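You operate a simulated robot arm through the tools that you are given. There is no shell and no other tool.

You are at the controls of a simulated robot arm. One attempt, no reset.

TASK
Shut the vice, slide the clamped brass sleeve onto the shaft and clamp the steel one instead.

Only the result counts: the job must be done as asked and must still hold three seconds after the hand-in. Knocking over, shifting, dropping, spilling or breaking anything else fails it.

THE ROBOT
A 7-joint arm with a two-finger parallel gripper, fixed in place. Base frame: the origin is at the foot of the arm, x ahead of it, y to its left, z up. Units: mm, degrees, N and s.
With the tool pointing down near the work surface it reaches from about 480 to 920 mm from the base axis. Its first joint turns from -115.0 to 115.0 degrees. Payload 3.91 kg.
The tool frame sits at the grasp point between the pads (the TCP): z along the fingers, y along the line on which they close. The tips reach 30 mm beyond it. Largest opening 110 mm; finger width 20, thickness 10; the body of the gripper, 48 by 112 mm, starts 55 mm behind the TCP.
Orientation is that of the tool frame in the base frame, as a unit quaternion [w, x, y, z]. With the fingers straight down and closing along the base's y, the tool's x points along the base's -x, its y along +y and its z along -z.

THE INTERFACE
- The arm moves only by the tool arm_command. Its argument "increments" is a list of rows, each an object of numbers (a shift or turn left out is 0, a gripper value left out holds the last): "fingers": the gripper command, from -1 (shut) to 1 (fully open), values between in proportion; "dx", "dy", "dz": the shift along the tool's x, y, z in mm; "wx", "wy", "wz": the turn, a rotation vector about the tool's x, y, z in degrees. In form: [{"fingers": .., "dx": .., "dy": .., "dz": .., "wx": .., "wy": .., "wz": ..}, ...]. A call has 1 to 20 rows; each row shifts and turns the commanded pose from where the row before left it, along the tool's axes as they then stand. A row lasts 0.2 s, in which the tool goes at most 50 mm and 8.6 degrees; a call with a longer step from one row to the next is refused whole, and so is a gripper value outside its range. A pose out of reach is approached as far as the arm can. The call stops where the force on the tool passes 40 N (or 10 N more than at its start, if that is more) or the arm is blocked; 0.2 s more then pass. Each finger travels about 153 mm/s and halts on what it meets, pressing with about 32 N; the grip force reading is that of the motor and also rises with nothing between the fingers. The clock runs only during rows and for 0.2 s after the last one: add rows that do not move to give the fingers time. It gives the time, the measured TCP pose, the force on the tool (base axes), the opening and the grip force at its end, in the units of the frame above (readings bear some noise), with the torque about the TCP (base axes, N m) and any sound that the robot's microphone picked up.
- Cameras (640 x 400 px; columns grow to the right, rows downward): "scene" is fixed at [218.4, 499.8, 1585.9]; the picture's right is [-0.60, -0.80, 0.00], its down [-0.59, 0.45, -0.68] and it looks along [0.54, -0.41, -0.74] (base axes); focal length 374 px, centre (320, 200). "wrist" rides on the gripper at [72, 17, -103] in the tool frame; the picture's right is [-0.23, 0.97, 0.00], its down [-0.76, -0.18, -0.62] and it looks along [-0.61, -0.14, 0.78] (tool axes); focal length 222 px, centre (320, 200). There is no depth. A picture from a camera that has moved, and an enlarged one, comes with that camera's place and axes in the base frame and with its lens.
- camera(camera): a new picture of that camera. It takes no simulated time.
- move_column(by): slides the trunk up (or, below 0, down) by that many mm; the arm rides with it, the base frame stays. It gives what a move gives, with no picture.
- close_up(camera, box): a new picture of the part [left, top, right, bottom] of that camera's present view, enlarged. It takes no simulated time.
- finish_job(): hands the job in; it is judged then, once.

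Nothing tells you positions but the pictures and the camera data. Unless the task says otherwise, let go and move clear before handing in.

The tools are called after "Emit:" by a JSON object that holds its "method" and its "body". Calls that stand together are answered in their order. arm_command: Moves the arm, as the interface text tells. Its arguments: {"type":"object","properties":{"increments":{"type":"array","items":{"type":"object","properties":{"fingers":{"type":"number"},"dx":{"type":"number"},"dy":{"type":"number"},"dz":{"type":"number"},"wx":{"type":"number"},"wy":{"type":"number"},"wz":{"type":"number"}}}}},"required":["increments"]} The other tools are called the same way: move_column (by) slides the trunk up or down; camera (camera) takes a picture; close_up (camera, box) takes an enlarged picture of a part of a camera's view; finish_job () hands the job in.

At the start:

```text
time: 0.0
tcp_pos: [524.7, 182.7, 1256.9]
tool_rot: [0.0, 0.0, 1.0, 0.001]
contact_force: [-0.3, 0.0, -0.3]
wrist_torque: [0.03, 0.02, -0.04]
grip_width: 109.9
finger_force: 0.1
trunk travel left (down, up): [-775.0, 215.0]
```

scene: 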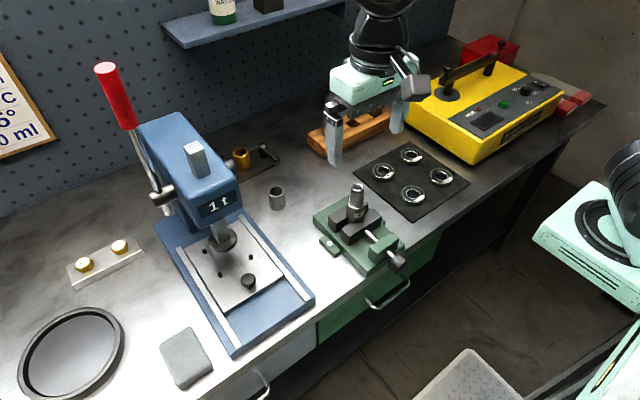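
wrist: 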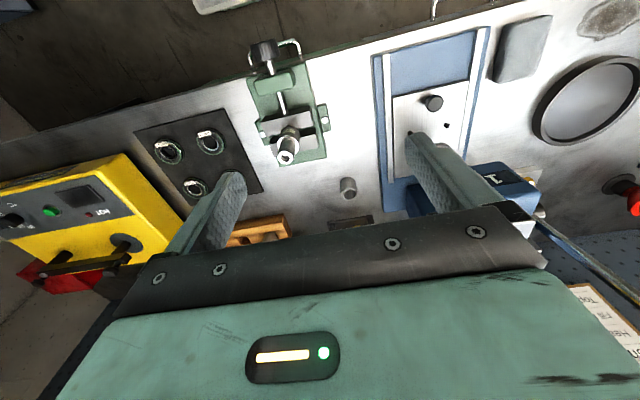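

I see a bench with an arbor press, a small green vice holding something, a steel sleeve standing on the bench, and a brass piece near the pegboard. I'll take enlarged pictures before deciding anything.

Emit:
{"method": "close_up", "body": {"camera": "scene", "box": [300, 170, 420, 280]}}

Emit:
{"method": "close_up", "body": {"camera": "scene", "box": [200, 120, 320, 220]}}

Emit:
{"method": "close_up", "body": {"camera": "scene", "box": [50, 220, 170, 300]}}

Emit:
{"method": "close_up", "body": {"camera": "wrist", "box": [220, 30, 380, 240]}}

Emit:
{"method": "close_up", "body": {"camera": "scene", "box": [340, 130, 480, 220]}}

Emit:
{"method": "close_up", "body": {"camera": "scene", "box": [150, 190, 320, 360]}}

```text
3.64 times, centred on (360, 225) of scene
camera zoom: at [218.4, 499.8, 1585.9], right [-0.6, -0.8, 0.0], down [-0.59, 0.45, -0.68], along [0.54, -0.41, -0.74], focal length 1362 px, centre (174, 109)
```

zoom: 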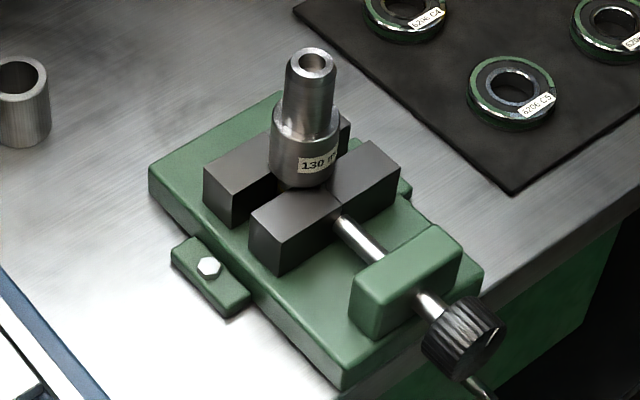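

```text
4.00 times, centred on (260, 170) of scene
camera zoom: at [218.4, 499.8, 1585.9], right [-0.6, -0.8, 0.0], down [-0.59, 0.45, -0.68], along [0.54, -0.41, -0.74], focal length 1498 px, centre (560, 320)
```

zoom: 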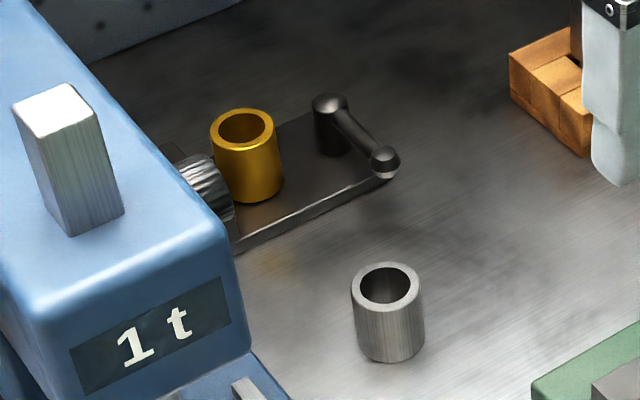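

```text
5.00 times, centred on (110, 260) of scene
camera zoom: at [218.4, 499.8, 1585.9], right [-0.6, -0.8, 0.0], down [-0.59, 0.45, -0.68], along [0.54, -0.41, -0.74], focal length 1872 px, centre (1370, -100)
```

zoom: 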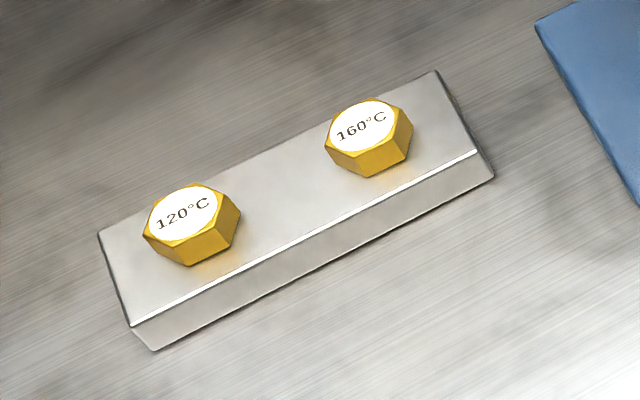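

```text
1.90 times, centred on (300, 135) of wrist
camera zoom: at [452.1, 199.3, 1361.3], right [0.23, 0.97, 0.0], down [0.76, -0.18, 0.62], along [0.61, -0.14, -0.78], focal length 423 px, centre (358, 324)
```

zoom: 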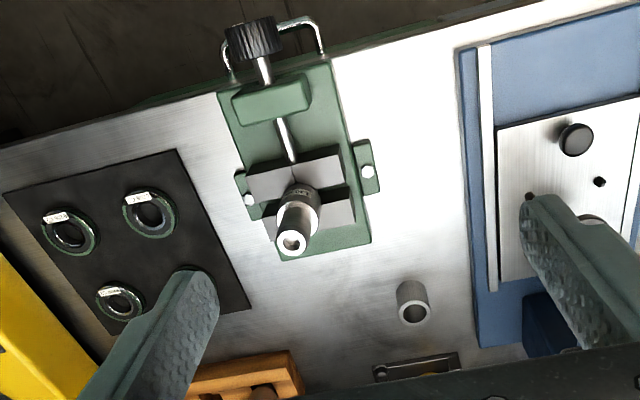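

```text
4.44 times, centred on (410, 175) of scene
camera zoom: at [218.4, 499.8, 1585.9], right [-0.6, -0.8, 0.0], down [-0.59, 0.45, -0.68], along [0.54, -0.41, -0.74], focal length 1664 px, centre (-80, 311)
```

zoom: 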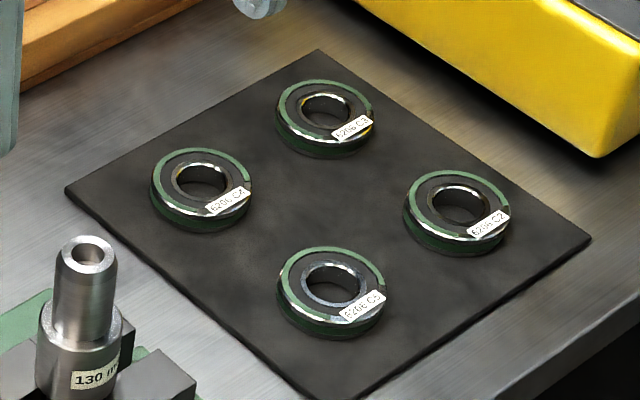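

```text
2.35 times, centred on (235, 275) of scene
camera zoom: at [218.4, 499.8, 1585.9], right [-0.6, -0.8, 0.0], down [-0.59, 0.45, -0.68], along [0.54, -0.41, -0.74], focal length 881 px, centre (520, 24)
```

zoom: 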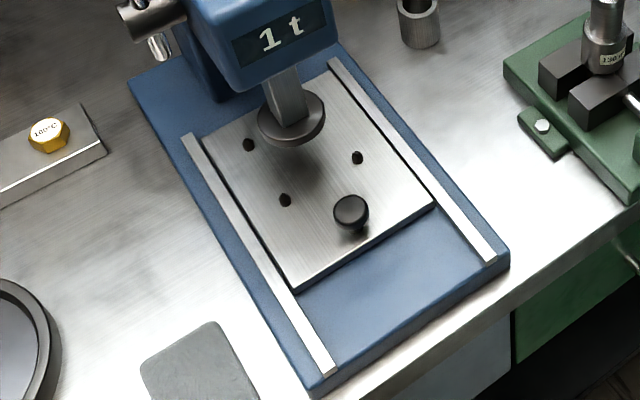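

The shaft stands in the green vice at about (601, 110), with its top near z 1040. The steel sleeve is at about (796, 194), and the brass sleeve is on a small fixture with a lever farther back. I'll move the wrist camera closer to look at that fixture.

Emit:
{"method": "arm_command", "body": {"increments": [{"fingers": 1, "dx": -45, "dz": 10}, {"dx": -45, "dz": 10}, {"dx": -45, "dz": 10}, {"dx": -45, "dz": 10}, {"dx": -45, "dz": 10}, {"dx": -45, "dz": 10}]}}

Emit:
{"method": "camera", "body": {"camera": "wrist"}}

Emit:
{"method": "camera", "body": {"camera": "scene"}}

```text
time: 1.4
tcp_pos: [794.6, 182.6, 1197.7]
tool_rot: [-0.001, -0.001, 1.0, 0.0]
contact_force: [-0.4, -0.5, 0.4]
wrist_torque: [0.03, -0.06, 0.0]
grip_width: 110.0
finger_force: 0.0
trunk travel left (down, up): [-775.0, 215.0]
```

```text
taken
camera wrist: at [721.1, 199.5, 1301.4], right [0.23, 0.97, 0.0], down [0.76, -0.18, 0.62], along [0.61, -0.14, -0.78], focal length 222 px, centre (320, 200)
```

wrist: 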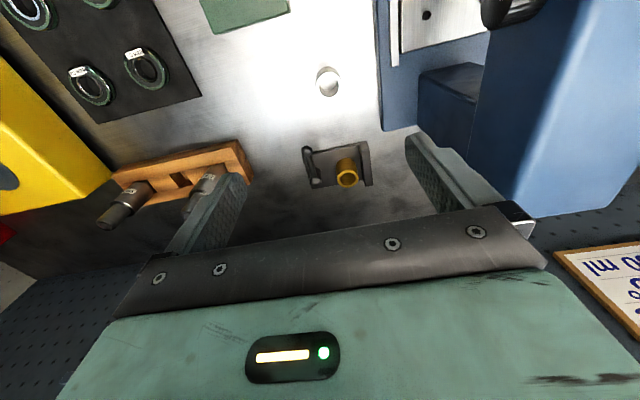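

```text
taken
```

scene: 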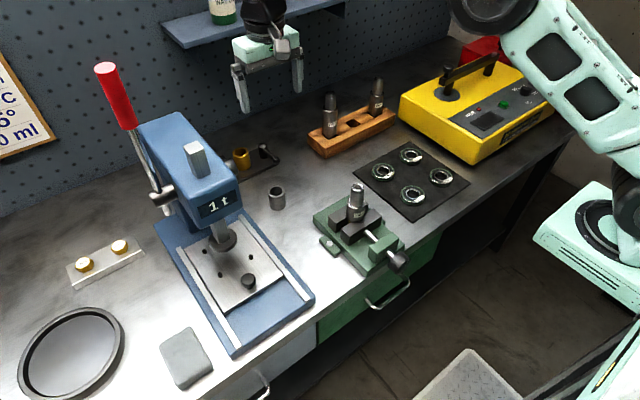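

There is also a wooden rack with two more labelled shafts, so I'll enlarge those, the brass fixture and the vice.

Emit:
{"method": "close_up", "body": {"camera": "wrist", "box": [290, 130, 390, 200]}}

Emit:
{"method": "close_up", "body": {"camera": "scene", "box": [300, 70, 410, 165]}}

Emit:
{"method": "close_up", "body": {"camera": "scene", "box": [225, 135, 295, 185]}}

Emit:
{"method": "close_up", "body": {"camera": "scene", "box": [325, 180, 385, 250]}}

Emit:
{"method": "close_up", "body": {"camera": "wrist", "box": [90, 140, 260, 240]}}

```text
5.71 times, centred on (340, 165) of wrist
camera zoom: at [721.1, 199.5, 1301.4], right [0.23, 0.97, 0.0], down [0.76, -0.18, 0.62], along [0.61, -0.14, -0.78], focal length 1269 px, centre (206, 400)
```

zoom: 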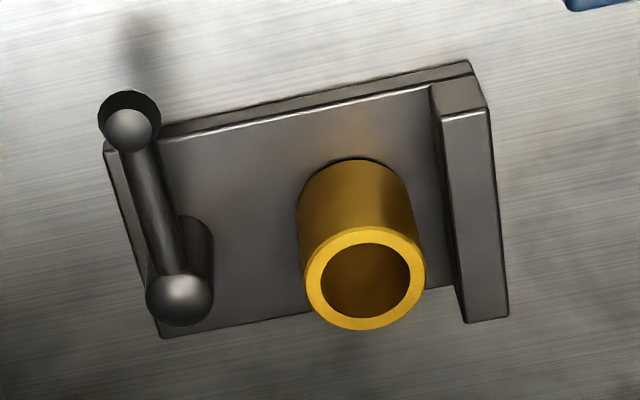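

```text
4.21 times, centred on (355, 118) of scene
camera zoom: at [218.4, 499.8, 1585.9], right [-0.6, -0.8, 0.0], down [-0.59, 0.45, -0.68], along [0.54, -0.41, -0.74], focal length 1576 px, centre (173, 547)
```

zoom: 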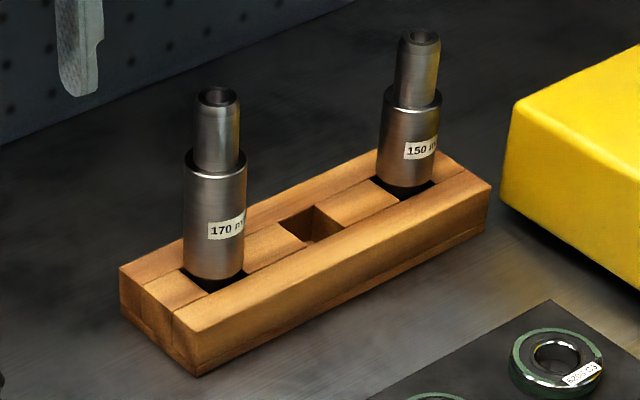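

```text
8.00 times, centred on (260, 160) of scene
camera zoom: at [218.4, 499.8, 1585.9], right [-0.6, -0.8, 0.0], down [-0.59, 0.45, -0.68], along [0.54, -0.41, -0.74], focal length 2995 px, centre (800, 520)
```

zoom: 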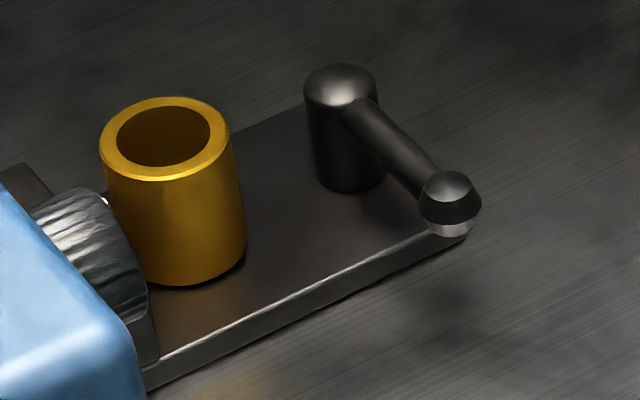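

```text
5.71 times, centred on (355, 215) of scene
camera zoom: at [218.4, 499.8, 1585.9], right [-0.6, -0.8, 0.0], down [-0.59, 0.45, -0.68], along [0.54, -0.41, -0.74], focal length 2140 px, centre (120, 114)
```

zoom: 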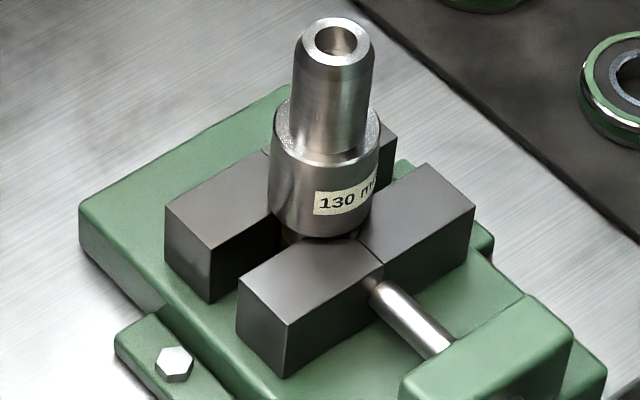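

```text
3.76 times, centred on (175, 190) of wrist
camera zoom: at [721.1, 199.5, 1301.4], right [0.23, 0.97, 0.0], down [0.76, -0.18, 0.62], along [0.61, -0.14, -0.78], focal length 836 px, centre (866, 238)
```

zoom: 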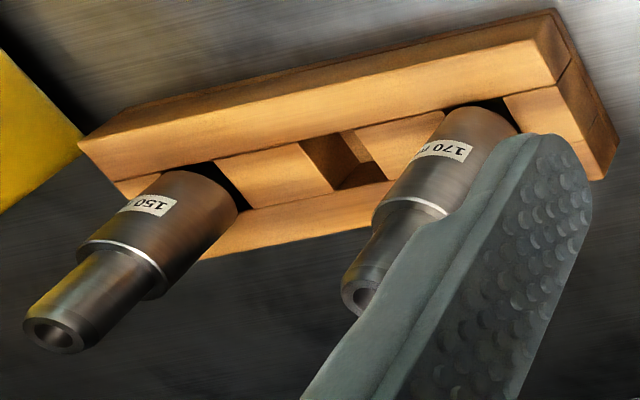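

The fixture is a dark plate with a fixed stop at its left, the brass sleeve at about (972, 199), and a post with a lever at its right. I'll move a little closer for a better view and to test the reach.

Emit:
{"method": "arm_command", "body": {"increments": [{"dx": -35, "dz": 25}, {"dx": -35, "dz": 25}, {"dx": -35, "dz": 25}]}}

Emit:
{"method": "camera", "body": {"camera": "wrist"}}

```text
time: 2.2
tcp_pos: [864.6, 175.8, 1130.4]
tool_rot: [0.0, 0.0, 1.0, 0.0]
contact_force: [-0.2, 0.1, 0.5]
wrist_torque: [0.01, -0.02, -0.05]
grip_width: 110.0
finger_force: 0.1
out of reach, approached as far as the arm can: row 2, 3
trunk travel left (down, up): [-775.0, 215.0]
```

```text
taken
camera wrist: at [792.0, 193.0, 1234.6], right [0.23, 0.97, 0.0], down [0.76, -0.18, 0.62], along [0.61, -0.14, -0.78], focal length 222 px, centre (320, 200)
```

wrist: 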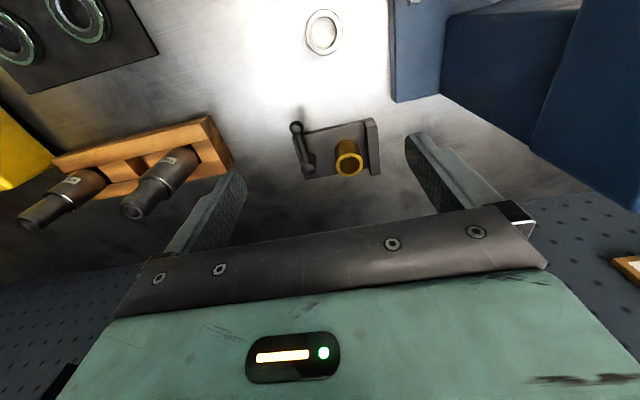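

The reach ends near 880 mm at this height. I'll lower the trunk a bit, raise the tool again with the arm, and see whether it then reaches farther out.

Emit:
{"method": "move_column", "body": {"by": -100}}

Emit:
{"method": "arm_command", "body": {"increments": [{"dx": -20}, {"dx": -20}, {"dx": -20}, {"dx": -20}, {"dx": -20}]}}

```text
time: 3.5
tcp_pos: [865.4, 175.1, 1030.8]
tool_rot: [0.0, 0.0, 1.0, 0.001]
contact_force: [0.4, 0.5, 0.6]
wrist_torque: [0.01, 0.0, 0.01]
grip_width: 110.0
finger_force: 0.1
trunk travel left (down, up): [-675.0, 315.0]
```

```text
time: 4.7
tcp_pos: [881.6, 144.0, 1024.7]
tool_rot: [-0.001, 0.0, 1.0, 0.0]
contact_force: [-0.5, -0.3, 0.5]
wrist_torque: [0.01, 0.03, 0.0]
grip_width: 109.8
finger_force: 0.1
out of reach, approached as far as the arm can: row 1, 2, 3, 4, 5
trunk travel left (down, up): [-675.0, 315.0]
```

Lowering alone changes little. I'll test the reach with the tool higher relative to the shoulder.

Emit:
{"method": "arm_command", "body": {"increments": [{"dz": -40}, {"dz": -40}, {"dz": -40}, {"dx": -20, "dy": 8}, {"dx": -20, "dy": 8}, {"dx": -20, "dy": 8}, {"dx": -20, "dy": 8}]}}

```text
time: 6.3
tcp_pos: [857.5, 129.0, 1133.2]
tool_rot: [0.0, -0.001, 1.0, -0.001]
contact_force: [-0.6, 0.6, -0.3]
wrist_torque: [0.05, -0.02, -0.03]
grip_width: 110.0
finger_force: 0.2
out of reach, approached as far as the arm can: row 1, 2, 3, 4, 5, 6, 7
trunk travel left (down, up): [-675.0, 315.0]
```

Reach shrinks with height, so I'll raise the trunk and come down with the tool tilted outward. That should give both reach and a side view of the fixture.

Emit:
{"method": "arm_command", "body": {"increments": [{"dx": 25, "dy": 10}, {"dx": 25, "dy": 10}, {"dx": 25, "dy": 10}, {"dx": 25, "dy": 10}]}}

Emit:
{"method": "move_column", "body": {"by": 260}}

Emit:
{"method": "arm_command", "body": {"increments": [{"dz": 40}, {"dz": 40}, {"dz": 40}, {"dz": 40}, {"dz": 40}, {"dz": 40}, {"dz": 20}]}}

```text
time: 7.3
tcp_pos: [812.6, 196.3, 1157.1]
tool_rot: [-0.001, -0.001, 1.0, -0.001]
contact_force: [0.5, -0.3, -0.1]
wrist_torque: [0.01, 0.01, -0.01]
grip_width: 110.1
finger_force: 0.0
out of reach, approached as far as the arm can: row 1, 2, 3, 4
trunk travel left (down, up): [-675.0, 315.0]
```

```text
time: 10.0
tcp_pos: [812.7, 196.6, 1416.9]
tool_rot: [-0.001, -0.001, 1.0, -0.001]
contact_force: [0.3, 0.5, 0.4]
wrist_torque: [-0.01, 0.01, 0.0]
grip_width: 109.9
finger_force: 0.2
trunk travel left (down, up): [-935.0, 55.0]
```

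```text
time: 11.6
tcp_pos: [855.6, 219.2, 1167.5]
tool_rot: [-0.001, -0.001, 1.0, 0.0]
contact_force: [0.3, 0.1, -0.7]
wrist_torque: [0.0, -0.02, 0.01]
grip_width: 110.2
finger_force: 0.1
out of reach, approached as far as the arm can: row 1, 2, 3, 4, 5, 6
trunk travel left (down, up): [-935.0, 55.0]
```

Emit:
{"method": "arm_command", "body": {"increments": [{"wy": -7.5, "dz": 30}, {"wy": -7.5, "dz": 30}, {"wy": -7.5, "dz": 20}, {"wy": -7.5}]}}

Emit:
{"method": "camera", "body": {"camera": "wrist"}}

Emit:
{"method": "camera", "body": {"camera": "scene"}}

```text
time: 12.6
tcp_pos: [930.0, 255.3, 1082.8]
tool_rot: [0.258, 0.0, 0.966, -0.001]
contact_force: [-0.4, 0.0, 0.4]
wrist_torque: [0.02, 0.0, -0.02]
grip_width: 110.0
finger_force: 0.0
out of reach, approached as far as the arm can: row 1, 2, 3, 4
trunk travel left (down, up): [-935.0, 55.0]
```

```text
taken
camera wrist: at [814.9, 273.8, 1136.1], right [0.2, 0.97, 0.11], down [0.35, -0.18, 0.92], along [0.92, -0.14, -0.38], focal length 222 px, centre (320, 200)
```

wrist: 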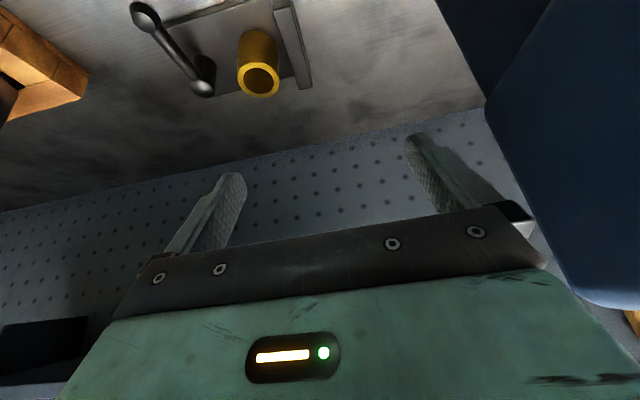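

```text
taken
```

scene: 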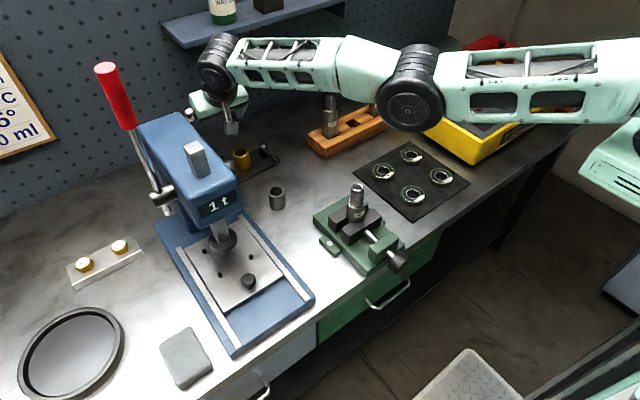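

The wrist picture is upside-down here. I'll bring the tool back within reach and away from the press, then enlarge the fixture.

Emit:
{"method": "close_up", "body": {"camera": "wrist", "box": [120, 0, 320, 110]}}

Emit:
{"method": "arm_command", "body": {"increments": [{"dx": 30, "dy": -20, "dz": -17}, {"dx": 30, "dy": -20, "dz": -17}, {"dx": 30, "dy": -20, "dz": -17}, {"dx": 30, "dy": -10, "dz": -17}]}}

Emit:
{"method": "camera", "body": {"camera": "wrist"}}

Emit:
{"method": "close_up", "body": {"camera": "wrist", "box": [200, 0, 400, 125]}}

```text
3.20 times, centred on (220, 55) of wrist
camera zoom: at [814.9, 273.8, 1136.1], right [0.2, 0.97, 0.11], down [0.35, -0.18, 0.92], along [0.92, -0.14, -0.38], focal length 711 px, centre (640, 664)
```

zoom: 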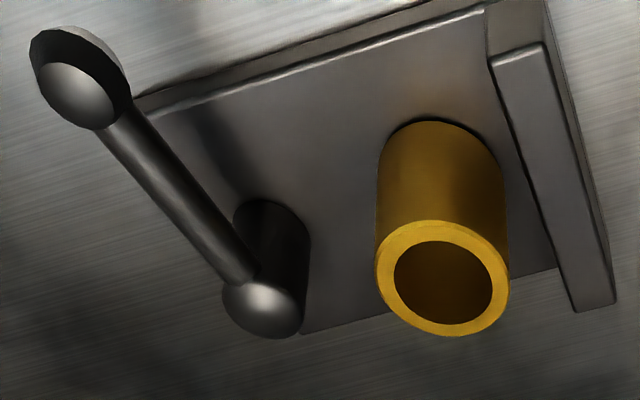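

```text
time: 13.6
tcp_pos: [918.1, 265.7, 1058.9]
tool_rot: [0.259, -0.001, 0.966, -0.001]
contact_force: [0.1, -3.7, 2.0]
wrist_torque: [0.39, 0.01, 0.19]
grip_width: 108.0
finger_force: 0.1
out of reach, approached as far as the arm can: row 1, 2, 3, 4
trunk travel left (down, up): [-935.0, 55.0]
```

```text
taken
camera wrist: at [803.9, 283.5, 1112.7], right [0.2, 0.97, 0.11], down [0.35, -0.18, 0.92], along [0.92, -0.14, -0.38], focal length 222 px, centre (320, 200)
```

wrist: 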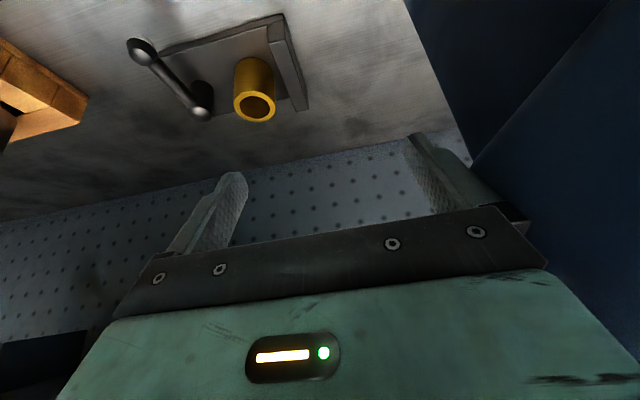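

```text
3.20 times, centred on (300, 62) of wrist
camera zoom: at [803.9, 283.5, 1112.7], right [0.2, 0.97, 0.11], down [0.35, -0.18, 0.92], along [0.92, -0.14, -0.38], focal length 711 px, centre (384, 640)
```

zoom: 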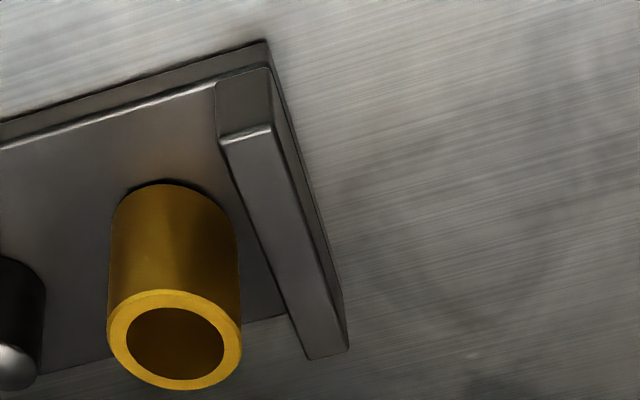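

The left finger is lightly touching the press side because the arm drifted at its reach limit. I'll back off to the right and inward, in small steps.

Emit:
{"method": "arm_command", "body": {"increments": [{"dx": 20, "dy": -25, "dz": -20}, {"dx": 20, "dy": -25, "dz": -20}]}}

```text
time: 14.2
tcp_pos: [925.2, 256.6, 1060.7]
tool_rot: [0.256, -0.001, 0.967, -0.001]
contact_force: [-0.6, 0.3, -0.6]
wrist_torque: [0.03, -0.01, -0.01]
grip_width: 109.7
finger_force: 0.1
out of reach, approached as far as the arm can: row 1, 2
trunk travel left (down, up): [-935.0, 55.0]
```

Emit:
{"method": "arm_command", "body": {"increments": [{"dx": 35, "dy": -5, "dz": -20}, {"dx": 35, "dy": -5, "dz": -20}, {"dx": 35, "dy": -5, "dz": -20}]}}

```text
time: 14.8
tcp_pos: [910.7, 271.7, 1051.6]
tool_rot: [0.26, 0.006, 0.966, -0.006]
contact_force: [-8.6, -26.5, 6.4]
wrist_torque: [1.85, -0.27, 1.62]
grip_width: 96.3
finger_force: 0.1
out of reach, approached as far as the arm can: row 1, 2, 3
trunk travel left (down, up): [-935.0, 55.0]
stopped in row 3: the force on the tool passed its limit at 48 N (the readings are from after the stop); the commanded pose is now the measured one
```

Emit:
{"method": "arm_command", "body": {"increments": [{"dy": -10}, {"dy": -15}]}}

```text
time: 15.4
tcp_pos: [921.1, 261.6, 1049.9]
tool_rot: [0.26, 0.004, 0.966, -0.003]
contact_force: [0.1, -0.5, -1.1]
wrist_torque: [0.04, 0.01, 0.02]
grip_width: 110.1
finger_force: 0.0
out of reach, approached as far as the arm can: row 1, 2
trunk travel left (down, up): [-935.0, 55.0]
```

The arm seems stuck at a straight-elbow singularity. I'll undo the tilt step by step, while keeping away from the press.

Emit:
{"method": "arm_command", "body": {"increments": [{"wy": 7.5, "dy": -5}]}}

```text
time: 15.8
tcp_pos: [910.7, 242.9, 1052.7]
tool_rot: [0.196, 0.004, 0.981, -0.003]
contact_force: [-0.2, 0.2, -0.4]
wrist_torque: [-0.03, 0.01, 0.02]
grip_width: 109.8
finger_force: 0.1
out of reach, approached as far as the arm can: row 1
trunk travel left (down, up): [-935.0, 55.0]
```

Emit:
{"method": "arm_command", "body": {"increments": [{"wy": 7.5, "dy": -5}, {"wy": 7.5, "dy": -5}, {"wy": 7.5, "dy": -5}]}}

Emit:
{"method": "camera", "body": {"camera": "scene"}}

```text
time: 16.6
tcp_pos: [861.7, 199.5, 1065.6]
tool_rot: [0.001, 0.005, 1.0, -0.003]
contact_force: [-0.7, -0.2, -0.2]
wrist_torque: [0.03, 0.01, -0.03]
grip_width: 109.8
finger_force: 0.1
out of reach, approached as far as the arm can: row 1, 2, 3
trunk travel left (down, up): [-935.0, 55.0]
```

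```text
taken
```

scene: 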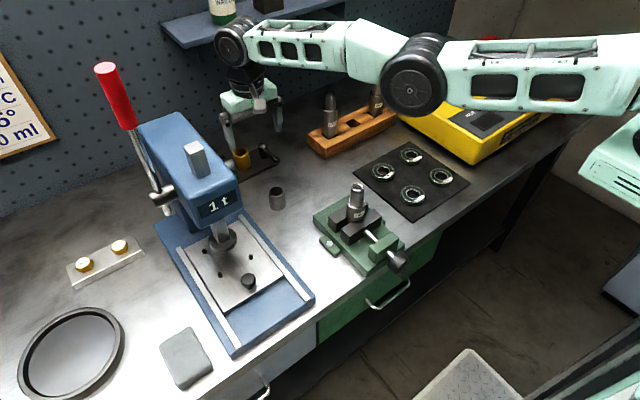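

Emit:
{"method": "arm_command", "body": {"increments": [{"dx": 30}, {"dx": 30}, {"dx": 30}]}}

```text
time: 17.4
tcp_pos: [839.4, 235.0, 1055.2]
tool_rot: [0.0, 0.005, 1.0, -0.002]
contact_force: [-0.2, -0.2, -0.4]
wrist_torque: [-0.02, -0.01, 0.02]
grip_width: 110.1
finger_force: 0.0
out of reach, approached as far as the arm can: row 1, 2, 3
trunk travel left (down, up): [-935.0, 55.0]
```

I'll send an empty row to see whether the commanded pose is considered reachable now.

Emit:
{"method": "arm_command", "body": {"increments": [{"fingers": 1}, {"fingers": 1}]}}

```text
time: 18.0
tcp_pos: [838.9, 236.1, 1054.8]
tool_rot: [0.001, 0.005, 1.0, -0.003]
contact_force: [0.6, 0.8, -0.3]
wrist_torque: [-0.01, -0.02, 0.0]
grip_width: 110.1
finger_force: 0.2
trunk travel left (down, up): [-935.0, 55.0]
```

Commanded moves seem to be clamped whenever the arm is stuck straight. I'll try moving up to unlock the elbow.

Emit:
{"method": "arm_command", "body": {"increments": [{"dz": -40}, {"dz": -40}]}}

```text
time: 18.6
tcp_pos: [845.0, 239.7, 1135.4]
tool_rot: [0.001, 0.005, 1.0, -0.002]
contact_force: [0.2, -0.5, -0.2]
wrist_torque: [-0.02, -0.02, 0.03]
grip_width: 110.1
finger_force: 0.1
out of reach, approached as far as the arm can: row 1
trunk travel left (down, up): [-935.0, 55.0]
```

Emit:
{"method": "arm_command", "body": {"increments": [{"dx": 20, "dz": -30}, {"dx": 20, "dz": -30}, {"dx": 20, "dz": -30}]}}

```text
time: 19.4
tcp_pos: [824.8, 265.2, 1226.4]
tool_rot: [0.002, 0.005, 1.0, -0.003]
contact_force: [-0.4, 0.1, 0.3]
wrist_torque: [0.06, 0.01, 0.0]
grip_width: 109.9
finger_force: 0.2
out of reach, approached as far as the arm can: row 1, 2, 3
trunk travel left (down, up): [-935.0, 55.0]
```

Emit:
{"method": "arm_command", "body": {"increments": [{"dx": 49, "dy": -8}, {"dx": 49, "dy": -8}]}}

Emit:
{"method": "camera", "body": {"camera": "scene"}}

```text
time: 20.0
tcp_pos: [796.7, 303.1, 1237.0]
tool_rot: [0.0, 0.005, 1.0, -0.003]
contact_force: [0.3, -0.7, 0.4]
wrist_torque: [0.0, 0.03, 0.01]
grip_width: 110.1
finger_force: 0.0
out of reach, approached as far as the arm can: row 1, 2
trunk travel left (down, up): [-935.0, 55.0]
```

```text
taken
```

scene: 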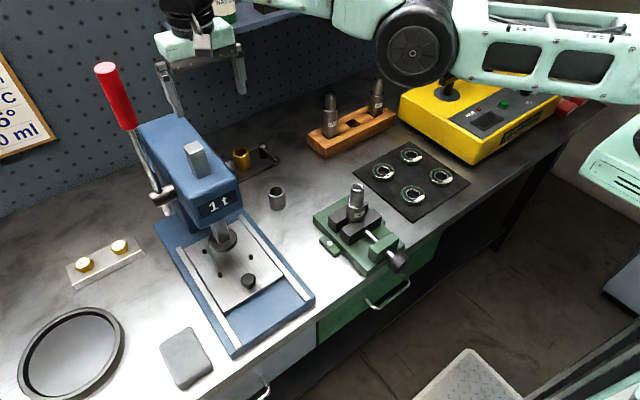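

Emit:
{"method": "arm_command", "body": {"increments": [{"dx": 45, "dy": -18}, {"dx": 45, "dy": -18}, {"dx": 45, "dy": -18}, {"dx": 45, "dy": -18}]}}

```text
time: 21.0
tcp_pos: [762.9, 342.1, 1255.0]
tool_rot: [0.001, 0.004, 1.0, -0.004]
contact_force: [-0.3, -0.2, -0.2]
wrist_torque: [-0.02, 0.0, 0.02]
grip_width: 110.1
finger_force: 0.1
out of reach, approached as far as the arm can: row 1, 2, 3, 4
trunk travel left (down, up): [-935.0, 55.0]
```

Emit:
{"method": "arm_command", "body": {"increments": [{"dy": -30}, {"dy": -30}]}}

```text
time: 21.6
tcp_pos: [792.8, 305.8, 1261.3]
tool_rot: [0.001, 0.005, 1.0, -0.003]
contact_force: [0.9, -0.6, -0.7]
wrist_torque: [-0.01, -0.03, -0.01]
grip_width: 110.1
finger_force: 0.1
out of reach, approached as far as the arm can: row 1, 2
trunk travel left (down, up): [-935.0, 55.0]
```

Upward motion seems free, so I'll go back up toward the arm's starting height before retreating.

Emit:
{"method": "arm_command", "body": {"increments": [{"dz": -45}, {"dz": -45}, {"dz": -45}, {"dz": -45}]}}

Emit:
{"method": "arm_command", "body": {"increments": [{"dx": 30}, {"dx": 30}]}}

Emit:
{"method": "camera", "body": {"camera": "scene"}}

```text
time: 22.6
tcp_pos: [752.5, 279.8, 1432.5]
tool_rot: [0.002, 0.005, 1.0, -0.003]
contact_force: [-0.8, -1.4, -0.4]
wrist_torque: [0.01, -0.02, -0.02]
grip_width: 109.9
finger_force: 0.0
out of reach, approached as far as the arm can: row 1, 2, 3, 4
trunk travel left (down, up): [-935.0, 55.0]
```

```text
time: 23.2
tcp_pos: [723.4, 303.7, 1446.5]
tool_rot: [0.0, 0.005, 1.0, -0.004]
contact_force: [-0.2, -0.3, 0.4]
wrist_torque: [0.02, 0.01, 0.03]
grip_width: 109.9
finger_force: 0.1
out of reach, approached as far as the arm can: row 1, 2
trunk travel left (down, up): [-935.0, 55.0]
```

```text
taken
```

scene: 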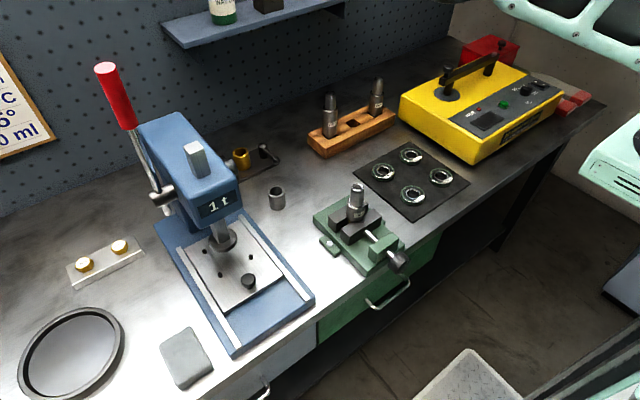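

The arm looks stuck straight. Moving down while pulling inward should bend the elbow, and there is room above the press to do that.

Emit:
{"method": "arm_command", "body": {"increments": [{"dz": 45}, {"dz": 45}, {"dz": 45}]}}

Emit:
{"method": "arm_command", "body": {"increments": [{"dx": 20, "dy": -10}, {"dx": 20, "dy": -10}]}}

```text
time: 24.0
tcp_pos: [756.2, 330.7, 1325.9]
tool_rot: [0.001, 0.005, 1.0, -0.003]
contact_force: [0.1, 0.6, 1.0]
wrist_torque: [-0.02, -0.04, 0.0]
grip_width: 110.1
finger_force: 0.0
out of reach, approached as far as the arm can: row 1, 2, 3
trunk travel left (down, up): [-935.0, 55.0]
```

```text
time: 24.6
tcp_pos: [752.1, 333.2, 1329.8]
tool_rot: [0.001, 0.005, 1.0, -0.003]
contact_force: [0.0, 1.0, -0.2]
wrist_torque: [0.01, 0.04, 0.0]
grip_width: 109.8
finger_force: 0.2
out of reach, approached as far as the arm can: row 1, 2
trunk travel left (down, up): [-935.0, 55.0]
```

From the readings, the arm's shoulder seems to sit near (90, -220) rather than at the origin. I'll pull straight back toward it.

Emit:
{"method": "arm_command", "body": {"increments": [{"dx": 38, "dy": -32}, {"dx": 38, "dy": -32}, {"dx": 38, "dy": -32}, {"dx": 38, "dy": -32}]}}

```text
time: 25.6
tcp_pos: [741.1, 331.6, 1368.1]
tool_rot: [0.0, 0.005, 1.0, -0.002]
contact_force: [0.2, 0.7, 0.1]
wrist_torque: [0.03, 0.02, 0.03]
grip_width: 110.1
finger_force: 0.1
out of reach, approached as far as the arm can: row 1, 2, 3, 4
trunk travel left (down, up): [-935.0, 55.0]
```

Emit:
{"method": "arm_command", "body": {"increments": [{"dx": -15, "dy": -45}, {"dx": -15, "dy": -45}, {"dx": -15, "dy": -45}, {"dx": -15, "dy": -45}, {"dx": -10, "dy": -45}, {"dx": -10, "dy": -45}]}}

Emit:
{"method": "camera", "body": {"camera": "scene"}}

```text
time: 27.0
tcp_pos: [871.1, 87.6, 1390.3]
tool_rot: [0.001, 0.004, 1.0, -0.003]
contact_force: [-0.5, 1.3, -0.7]
wrist_torque: [-0.02, 0.03, 0.02]
grip_width: 110.3
finger_force: 0.1
out of reach, approached as far as the arm can: row 1, 2, 3, 4, 5, 6
trunk travel left (down, up): [-935.0, 55.0]
```

```text
taken
```

scene: 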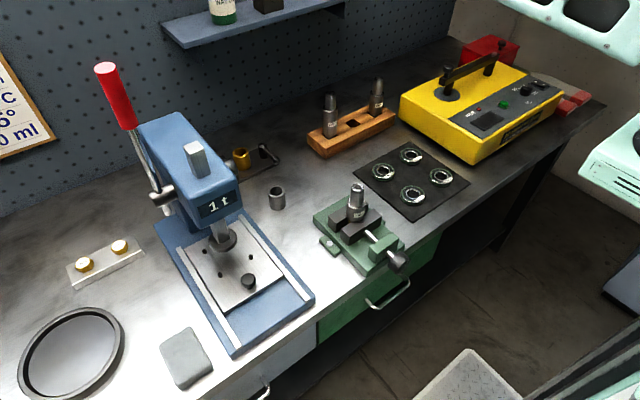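

Emit:
{"method": "arm_command", "body": {"increments": [{"dx": -16, "dy": 6, "dz": 40}, {"dx": -16, "dy": 6, "dz": 40}, {"dx": -16, "dy": 6, "dz": 40}]}}

Emit:
{"method": "arm_command", "body": {"increments": [{"dx": 40, "dy": -15}]}}

```text
time: 27.8
tcp_pos: [900.0, 98.2, 1265.9]
tool_rot: [0.003, 0.005, 1.0, -0.003]
contact_force: [-0.7, -0.7, 0.7]
wrist_torque: [-0.01, -0.01, 0.02]
grip_width: 109.9
finger_force: 0.1
out of reach, approached as far as the arm can: row 2, 3
trunk travel left (down, up): [-935.0, 55.0]
```

```text
time: 28.2
tcp_pos: [861.2, 84.3, 1263.3]
tool_rot: [0.001, 0.006, 1.0, -0.003]
contact_force: [1.3, -0.1, -1.0]
wrist_torque: [0.02, 0.04, -0.02]
grip_width: 109.9
finger_force: 0.1
trunk travel left (down, up): [-935.0, 55.0]
```

The arm is free again: the elbow had gone past straight, so I'll stay well inside the reach from now on. Next I'll retreat and look at the vice.

Emit:
{"method": "arm_command", "body": {"increments": [{"dx": 45}, {"dx": 45}, {"dx": 45}, {"dx": 45}, {"dx": 45}, {"dx": 45}, {"dx": 45}]}}

Emit:
{"method": "move_column", "body": {"by": -160}}

Emit:
{"method": "camera", "body": {"camera": "wrist"}}

Emit:
{"method": "camera", "body": {"camera": "scene"}}

```text
time: 29.8
tcp_pos: [543.5, 87.7, 1263.0]
tool_rot: [0.002, 0.005, 1.0, -0.002]
contact_force: [-0.5, -0.3, -0.6]
wrist_torque: [-0.01, 0.04, -0.01]
grip_width: 110.1
finger_force: 0.1
trunk travel left (down, up): [-935.0, 55.0]
```

```text
time: 31.7
tcp_pos: [544.9, 88.4, 1103.4]
tool_rot: [0.002, 0.005, 1.0, -0.003]
contact_force: [-0.1, 0.8, -0.6]
wrist_torque: [0.03, 0.0, 0.0]
grip_width: 109.9
finger_force: 0.1
trunk travel left (down, up): [-775.0, 215.0]
```

```text
taken
camera wrist: at [471.9, 106.5, 1207.0], right [0.24, 0.97, 0.0], down [0.76, -0.18, 0.63], along [0.61, -0.15, -0.78], focal length 222 px, centre (320, 200)
```

wrist: 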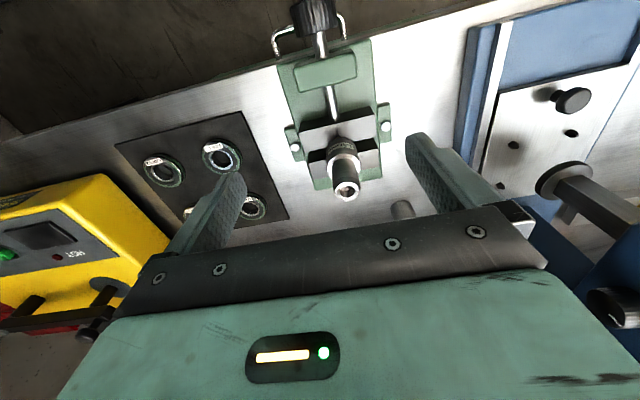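

```text
taken
```

scene: 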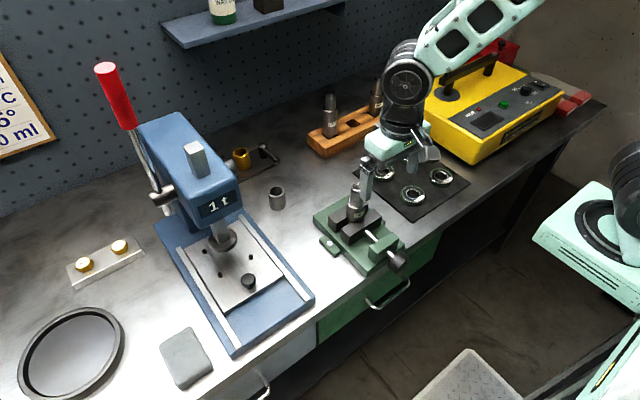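

Emit:
{"method": "close_up", "body": {"camera": "wrist", "box": [260, 0, 420, 100]}}

Emit:
{"method": "close_up", "body": {"camera": "wrist", "box": [280, 90, 410, 220]}}

Emit:
{"method": "close_up", "body": {"camera": "scene", "box": [340, 210, 420, 280]}}

```text
4.00 times, centred on (340, 50) of wrist
camera zoom: at [471.9, 106.5, 1207.0], right [0.24, 0.97, 0.0], down [0.76, -0.18, 0.63], along [0.61, -0.15, -0.78], focal length 888 px, centre (240, 800)
```

zoom: 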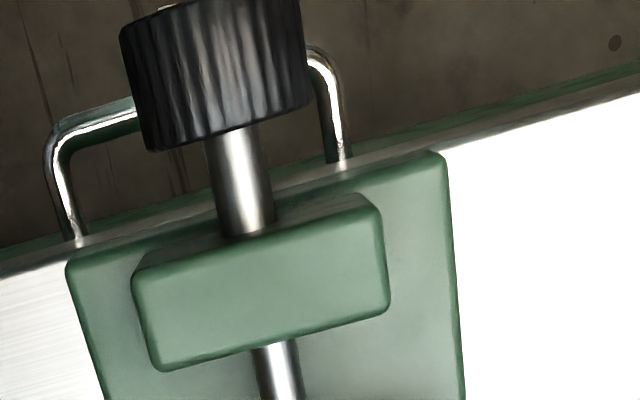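

```text
3.08 times, centred on (345, 155) of wrist
camera zoom: at [471.9, 106.5, 1207.0], right [0.24, 0.97, 0.0], down [0.76, -0.18, 0.63], along [0.61, -0.15, -0.78], focal length 684 px, centre (243, 338)
```

zoom: 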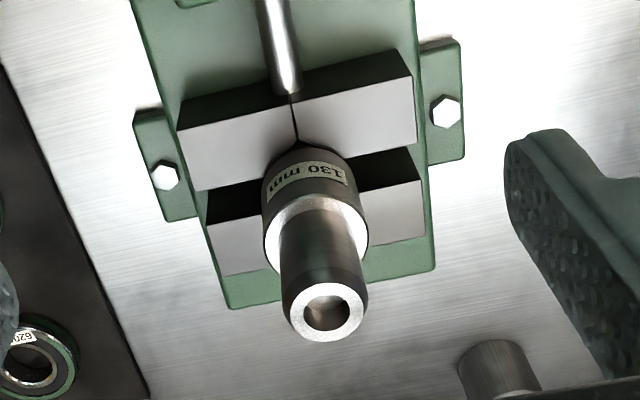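

```text
5.71 times, centred on (380, 245) of scene
camera zoom: at [218.4, 499.8, 1585.9], right [-0.6, -0.8, 0.0], down [-0.59, 0.45, -0.68], along [0.54, -0.41, -0.74], focal length 2140 px, centre (-23, -57)
```

zoom: 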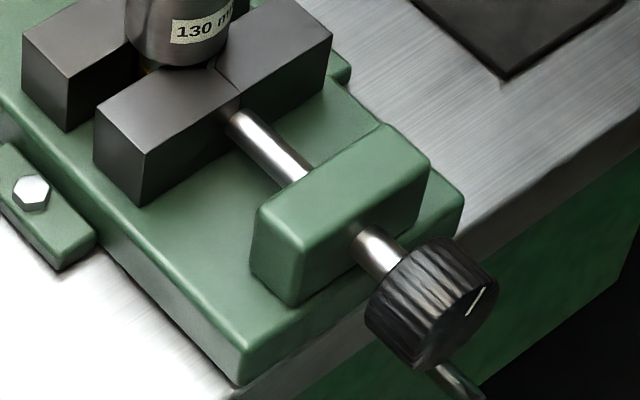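

Emit:
{"method": "close_up", "body": {"camera": "scene", "box": [380, 240, 420, 280]}}

Emit:
{"method": "close_up", "body": {"camera": "scene", "box": [310, 190, 410, 270]}}

```text
10.00 times, centred on (400, 260) of scene
camera zoom: at [218.4, 499.8, 1585.9], right [-0.6, -0.8, 0.0], down [-0.59, 0.45, -0.68], along [0.54, -0.41, -0.74], focal length 3744 px, centre (-480, -400)
```

zoom: 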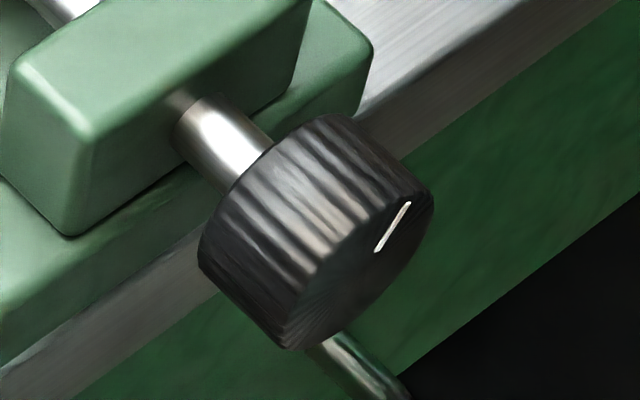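

```text
5.00 times, centred on (360, 230) of scene
camera zoom: at [218.4, 499.8, 1585.9], right [-0.6, -0.8, 0.0], down [-0.59, 0.45, -0.68], along [0.54, -0.41, -0.74], focal length 1872 px, centre (120, 50)
```

zoom: 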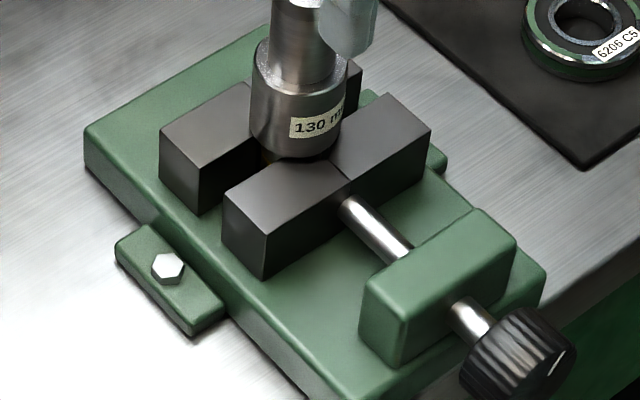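

I'll move back a little for a clean wrist view of the knob and triangulate it.

Emit:
{"method": "arm_command", "body": {"increments": [{"dx": 35}, {"dx": 35}, {"dx": 30}]}}

Emit:
{"method": "camera", "body": {"camera": "wrist"}}

Emit:
{"method": "close_up", "body": {"camera": "wrist", "box": [260, 40, 420, 180]}}

Emit:
{"method": "close_up", "body": {"camera": "scene", "box": [380, 240, 420, 280]}}

```text
time: 32.5
tcp_pos: [445.1, 88.7, 1101.7]
tool_rot: [0.002, 0.004, 1.0, -0.003]
contact_force: [0.4, 0.4, 0.1]
wrist_torque: [0.04, 0.03, 0.01]
grip_width: 110.2
finger_force: 0.0
trunk travel left (down, up): [-775.0, 215.0]
```

```text
taken
camera wrist: at [372.1, 107.7, 1206.1], right [0.24, 0.97, 0.0], down [0.76, -0.18, 0.63], along [0.61, -0.15, -0.78], focal length 222 px, centre (320, 200)
```

wrist: 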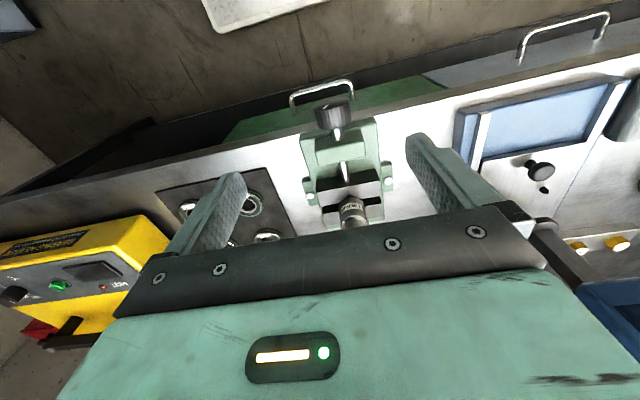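

```text
2.86 times, centred on (340, 110) of wrist
camera zoom: at [372.1, 107.7, 1206.1], right [0.24, 0.97, 0.0], down [0.76, -0.18, 0.63], along [0.61, -0.15, -0.78], focal length 635 px, centre (263, 457)
```

zoom: 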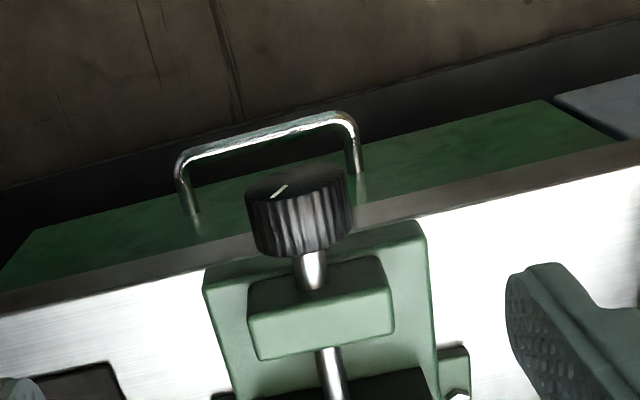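

```text
10.00 times, centred on (400, 260) of scene
camera zoom: at [218.4, 499.8, 1585.9], right [-0.6, -0.8, 0.0], down [-0.59, 0.45, -0.68], along [0.54, -0.41, -0.74], focal length 3744 px, centre (-480, -400)
```

zoom: 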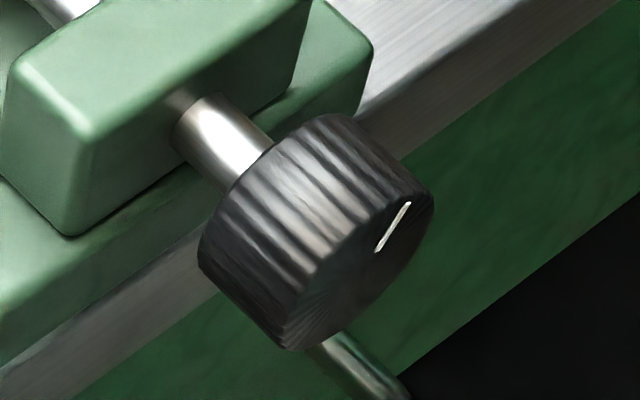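

The knob is at about (465, 102, 914) with its axis along x, about 45 mm across. I'll raise the trunk, bring the tool horizontal pointing ahead (+x), and turn the knob by rolling the tool.

Emit:
{"method": "move_column", "body": {"by": 150}}

Emit:
{"method": "arm_command", "body": {"increments": [{"wy": -7.5, "dy": 3}, {"wy": -7.5, "dy": 3}, {"wy": -7.5, "dy": 3}, {"wy": -7.5, "dy": 3}]}}

```text
time: 34.2
tcp_pos: [444.7, 89.5, 1252.2]
tool_rot: [0.002, 0.005, 1.0, -0.002]
contact_force: [-0.5, 0.3, 0.6]
wrist_torque: [-0.04, -0.01, -0.02]
grip_width: 110.2
finger_force: 0.0
trunk travel left (down, up): [-925.0, 65.0]
```

```text
time: 35.2
tcp_pos: [452.9, 114.4, 1257.4]
tool_rot: [0.261, 0.004, 0.965, -0.004]
contact_force: [0.3, -0.5, 0.2]
wrist_torque: [0.02, -0.02, 0.02]
grip_width: 110.0
finger_force: 0.0
out of reach, approached as far as the arm can: row 3, 4
trunk travel left (down, up): [-925.0, 65.0]
```

Emit:
{"method": "arm_command", "body": {"increments": [{"dx": 20, "dz": 34.6}, {"dx": 20, "dz": 34.6}, {"dx": 20, "dz": 34.6}, {"dx": 20, "dz": 34.6}]}}

```text
time: 36.2
tcp_pos: [457.9, 125.2, 1099.3]
tool_rot: [0.26, 0.004, 0.965, -0.003]
contact_force: [-1.1, 0.9, 0.4]
wrist_torque: [-0.04, -0.07, 0.0]
grip_width: 110.1
finger_force: 0.2
out of reach, approached as far as the arm can: row 1, 2
trunk travel left (down, up): [-925.0, 65.0]
```

Emit:
{"method": "move_column", "body": {"by": 60}}

Emit:
{"method": "arm_command", "body": {"increments": [{"dx": 20, "dz": 34.6}, {"dx": 20, "dz": 34.6}, {"dx": 20, "dz": 34.6}, {"dx": 10, "dz": 17.3}]}}

Emit:
{"method": "arm_command", "body": {"increments": [{"wy": -7.5}, {"wy": -7.5}]}}

```text
time: 37.2
tcp_pos: [460.2, 123.6, 1159.5]
tool_rot: [0.261, 0.004, 0.965, -0.004]
contact_force: [0.3, -0.3, 0.6]
wrist_torque: [-0.03, 0.01, 0.0]
grip_width: 110.2
finger_force: 0.0
trunk travel left (down, up): [-985.0, 5.0]
```

```text
time: 38.2
tcp_pos: [459.8, 124.9, 1018.8]
tool_rot: [0.26, 0.006, 0.966, -0.004]
contact_force: [-0.4, 0.5, -0.3]
wrist_torque: [0.01, 0.03, 0.02]
grip_width: 110.1
finger_force: 0.0
trunk travel left (down, up): [-985.0, 5.0]
```

```text
time: 38.8
tcp_pos: [461.1, 123.5, 1019.5]
tool_rot: [0.385, 0.004, 0.923, -0.004]
contact_force: [0.3, 0.4, 0.0]
wrist_torque: [-0.01, -0.02, 0.02]
grip_width: 110.0
finger_force: 0.0
trunk travel left (down, up): [-985.0, 5.0]
```

Emit:
{"method": "arm_command", "body": {"increments": [{"wy": -7.5, "dy": -7}, {"wy": -7.5, "dy": -7}, {"wy": -7.5, "dy": -7}]}}

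```text
time: 39.6
tcp_pos: [508.5, 129.0, 1008.4]
tool_rot: [0.555, 0.002, 0.832, -0.006]
contact_force: [-0.1, -0.4, 0.3]
wrist_torque: [0.0, 0.03, 0.0]
grip_width: 109.6
finger_force: 0.1
out of reach, approached as far as the arm can: row 2, 3
trunk travel left (down, up): [-985.0, 5.0]
```

Emit:
{"method": "arm_command", "body": {"increments": [{"dx": 26, "dz": -10.8, "dy": -6}, {"dx": 26, "dz": -10.8, "dy": -6}]}}

Emit:
{"method": "camera", "body": {"camera": "scene"}}

```text
time: 40.2
tcp_pos: [492.5, 131.9, 960.0]
tool_rot: [0.556, 0.003, 0.831, -0.006]
contact_force: [-0.3, 0.5, -0.8]
wrist_torque: [0.04, -0.02, -0.03]
grip_width: 110.1
finger_force: 0.1
out of reach, approached as far as the arm can: row 1, 2
trunk travel left (down, up): [-985.0, 5.0]
```

```text
taken
```

scene: 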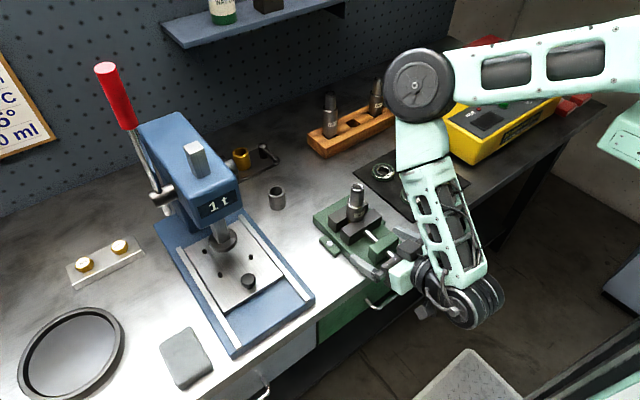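

The elbow folding limits this horizontal pose. The knob overhangs the bench edge, so instead I'll grip it with the tool pointing down and lean the tool about the knob axis in strokes. First I'll back out.

Emit:
{"method": "arm_command", "body": {"increments": [{"dx": -37, "dz": -15}, {"dx": -37, "dz": -15}, {"wy": 7.5}, {"wy": 7.5}, {"wy": 7.5}, {"wy": 7.5}, {"wy": 7.5}, {"wy": 7.5}, {"wy": 7.5}, {"wy": 7.5}, {"wy": 7.4}]}}

```text
time: 42.6
tcp_pos: [507.2, 141.8, 1036.1]
tool_rot: [0.002, 0.005, 1.0, -0.001]
contact_force: [0.4, 0.0, -0.3]
wrist_torque: [-0.01, 0.0, 0.0]
grip_width: 110.0
finger_force: 0.0
out of reach, approached as far as the arm can: row 1, 2
trunk travel left (down, up): [-985.0, 5.0]
```

Emit:
{"method": "arm_command", "body": {"increments": [{"dx": 22, "dy": -20}, {"dx": 20, "dy": -20}, {"dz": 28}, {"dz": 28}]}}

Emit:
{"method": "close_up", "body": {"camera": "scene", "box": [360, 220, 440, 290]}}

Emit:
{"method": "camera", "body": {"camera": "wrist"}}

```text
time: 43.6
tcp_pos: [464.5, 102.4, 980.8]
tool_rot: [0.002, 0.005, 1.0, -0.002]
contact_force: [0.1, 0.7, 0.3]
wrist_torque: [-0.01, 0.01, 0.03]
grip_width: 110.2
finger_force: 0.0
trunk travel left (down, up): [-985.0, 5.0]
```

```text
5.71 times, centred on (400, 255) of scene
camera zoom: at [218.4, 499.8, 1585.9], right [-0.6, -0.8, 0.0], down [-0.59, 0.45, -0.68], along [0.54, -0.41, -0.74], focal length 2140 px, centre (-137, -114)
```

zoom: 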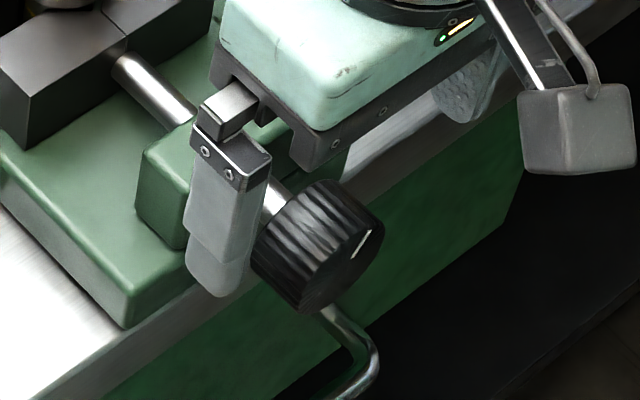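

```text
taken
camera wrist: at [391.0, 120.8, 1083.2], right [0.24, 0.97, 0.0], down [0.76, -0.18, 0.63], along [0.61, -0.15, -0.78], focal length 222 px, centre (320, 200)
```

wrist: 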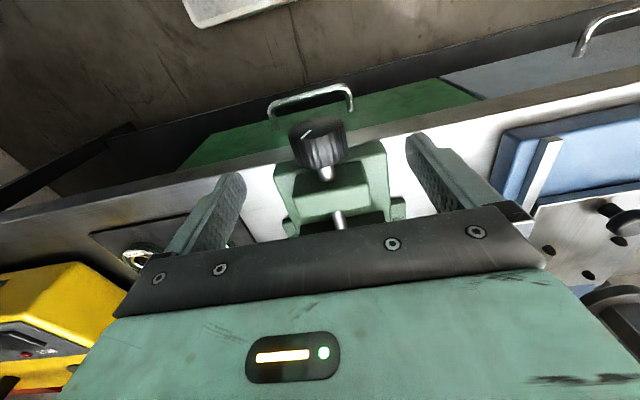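

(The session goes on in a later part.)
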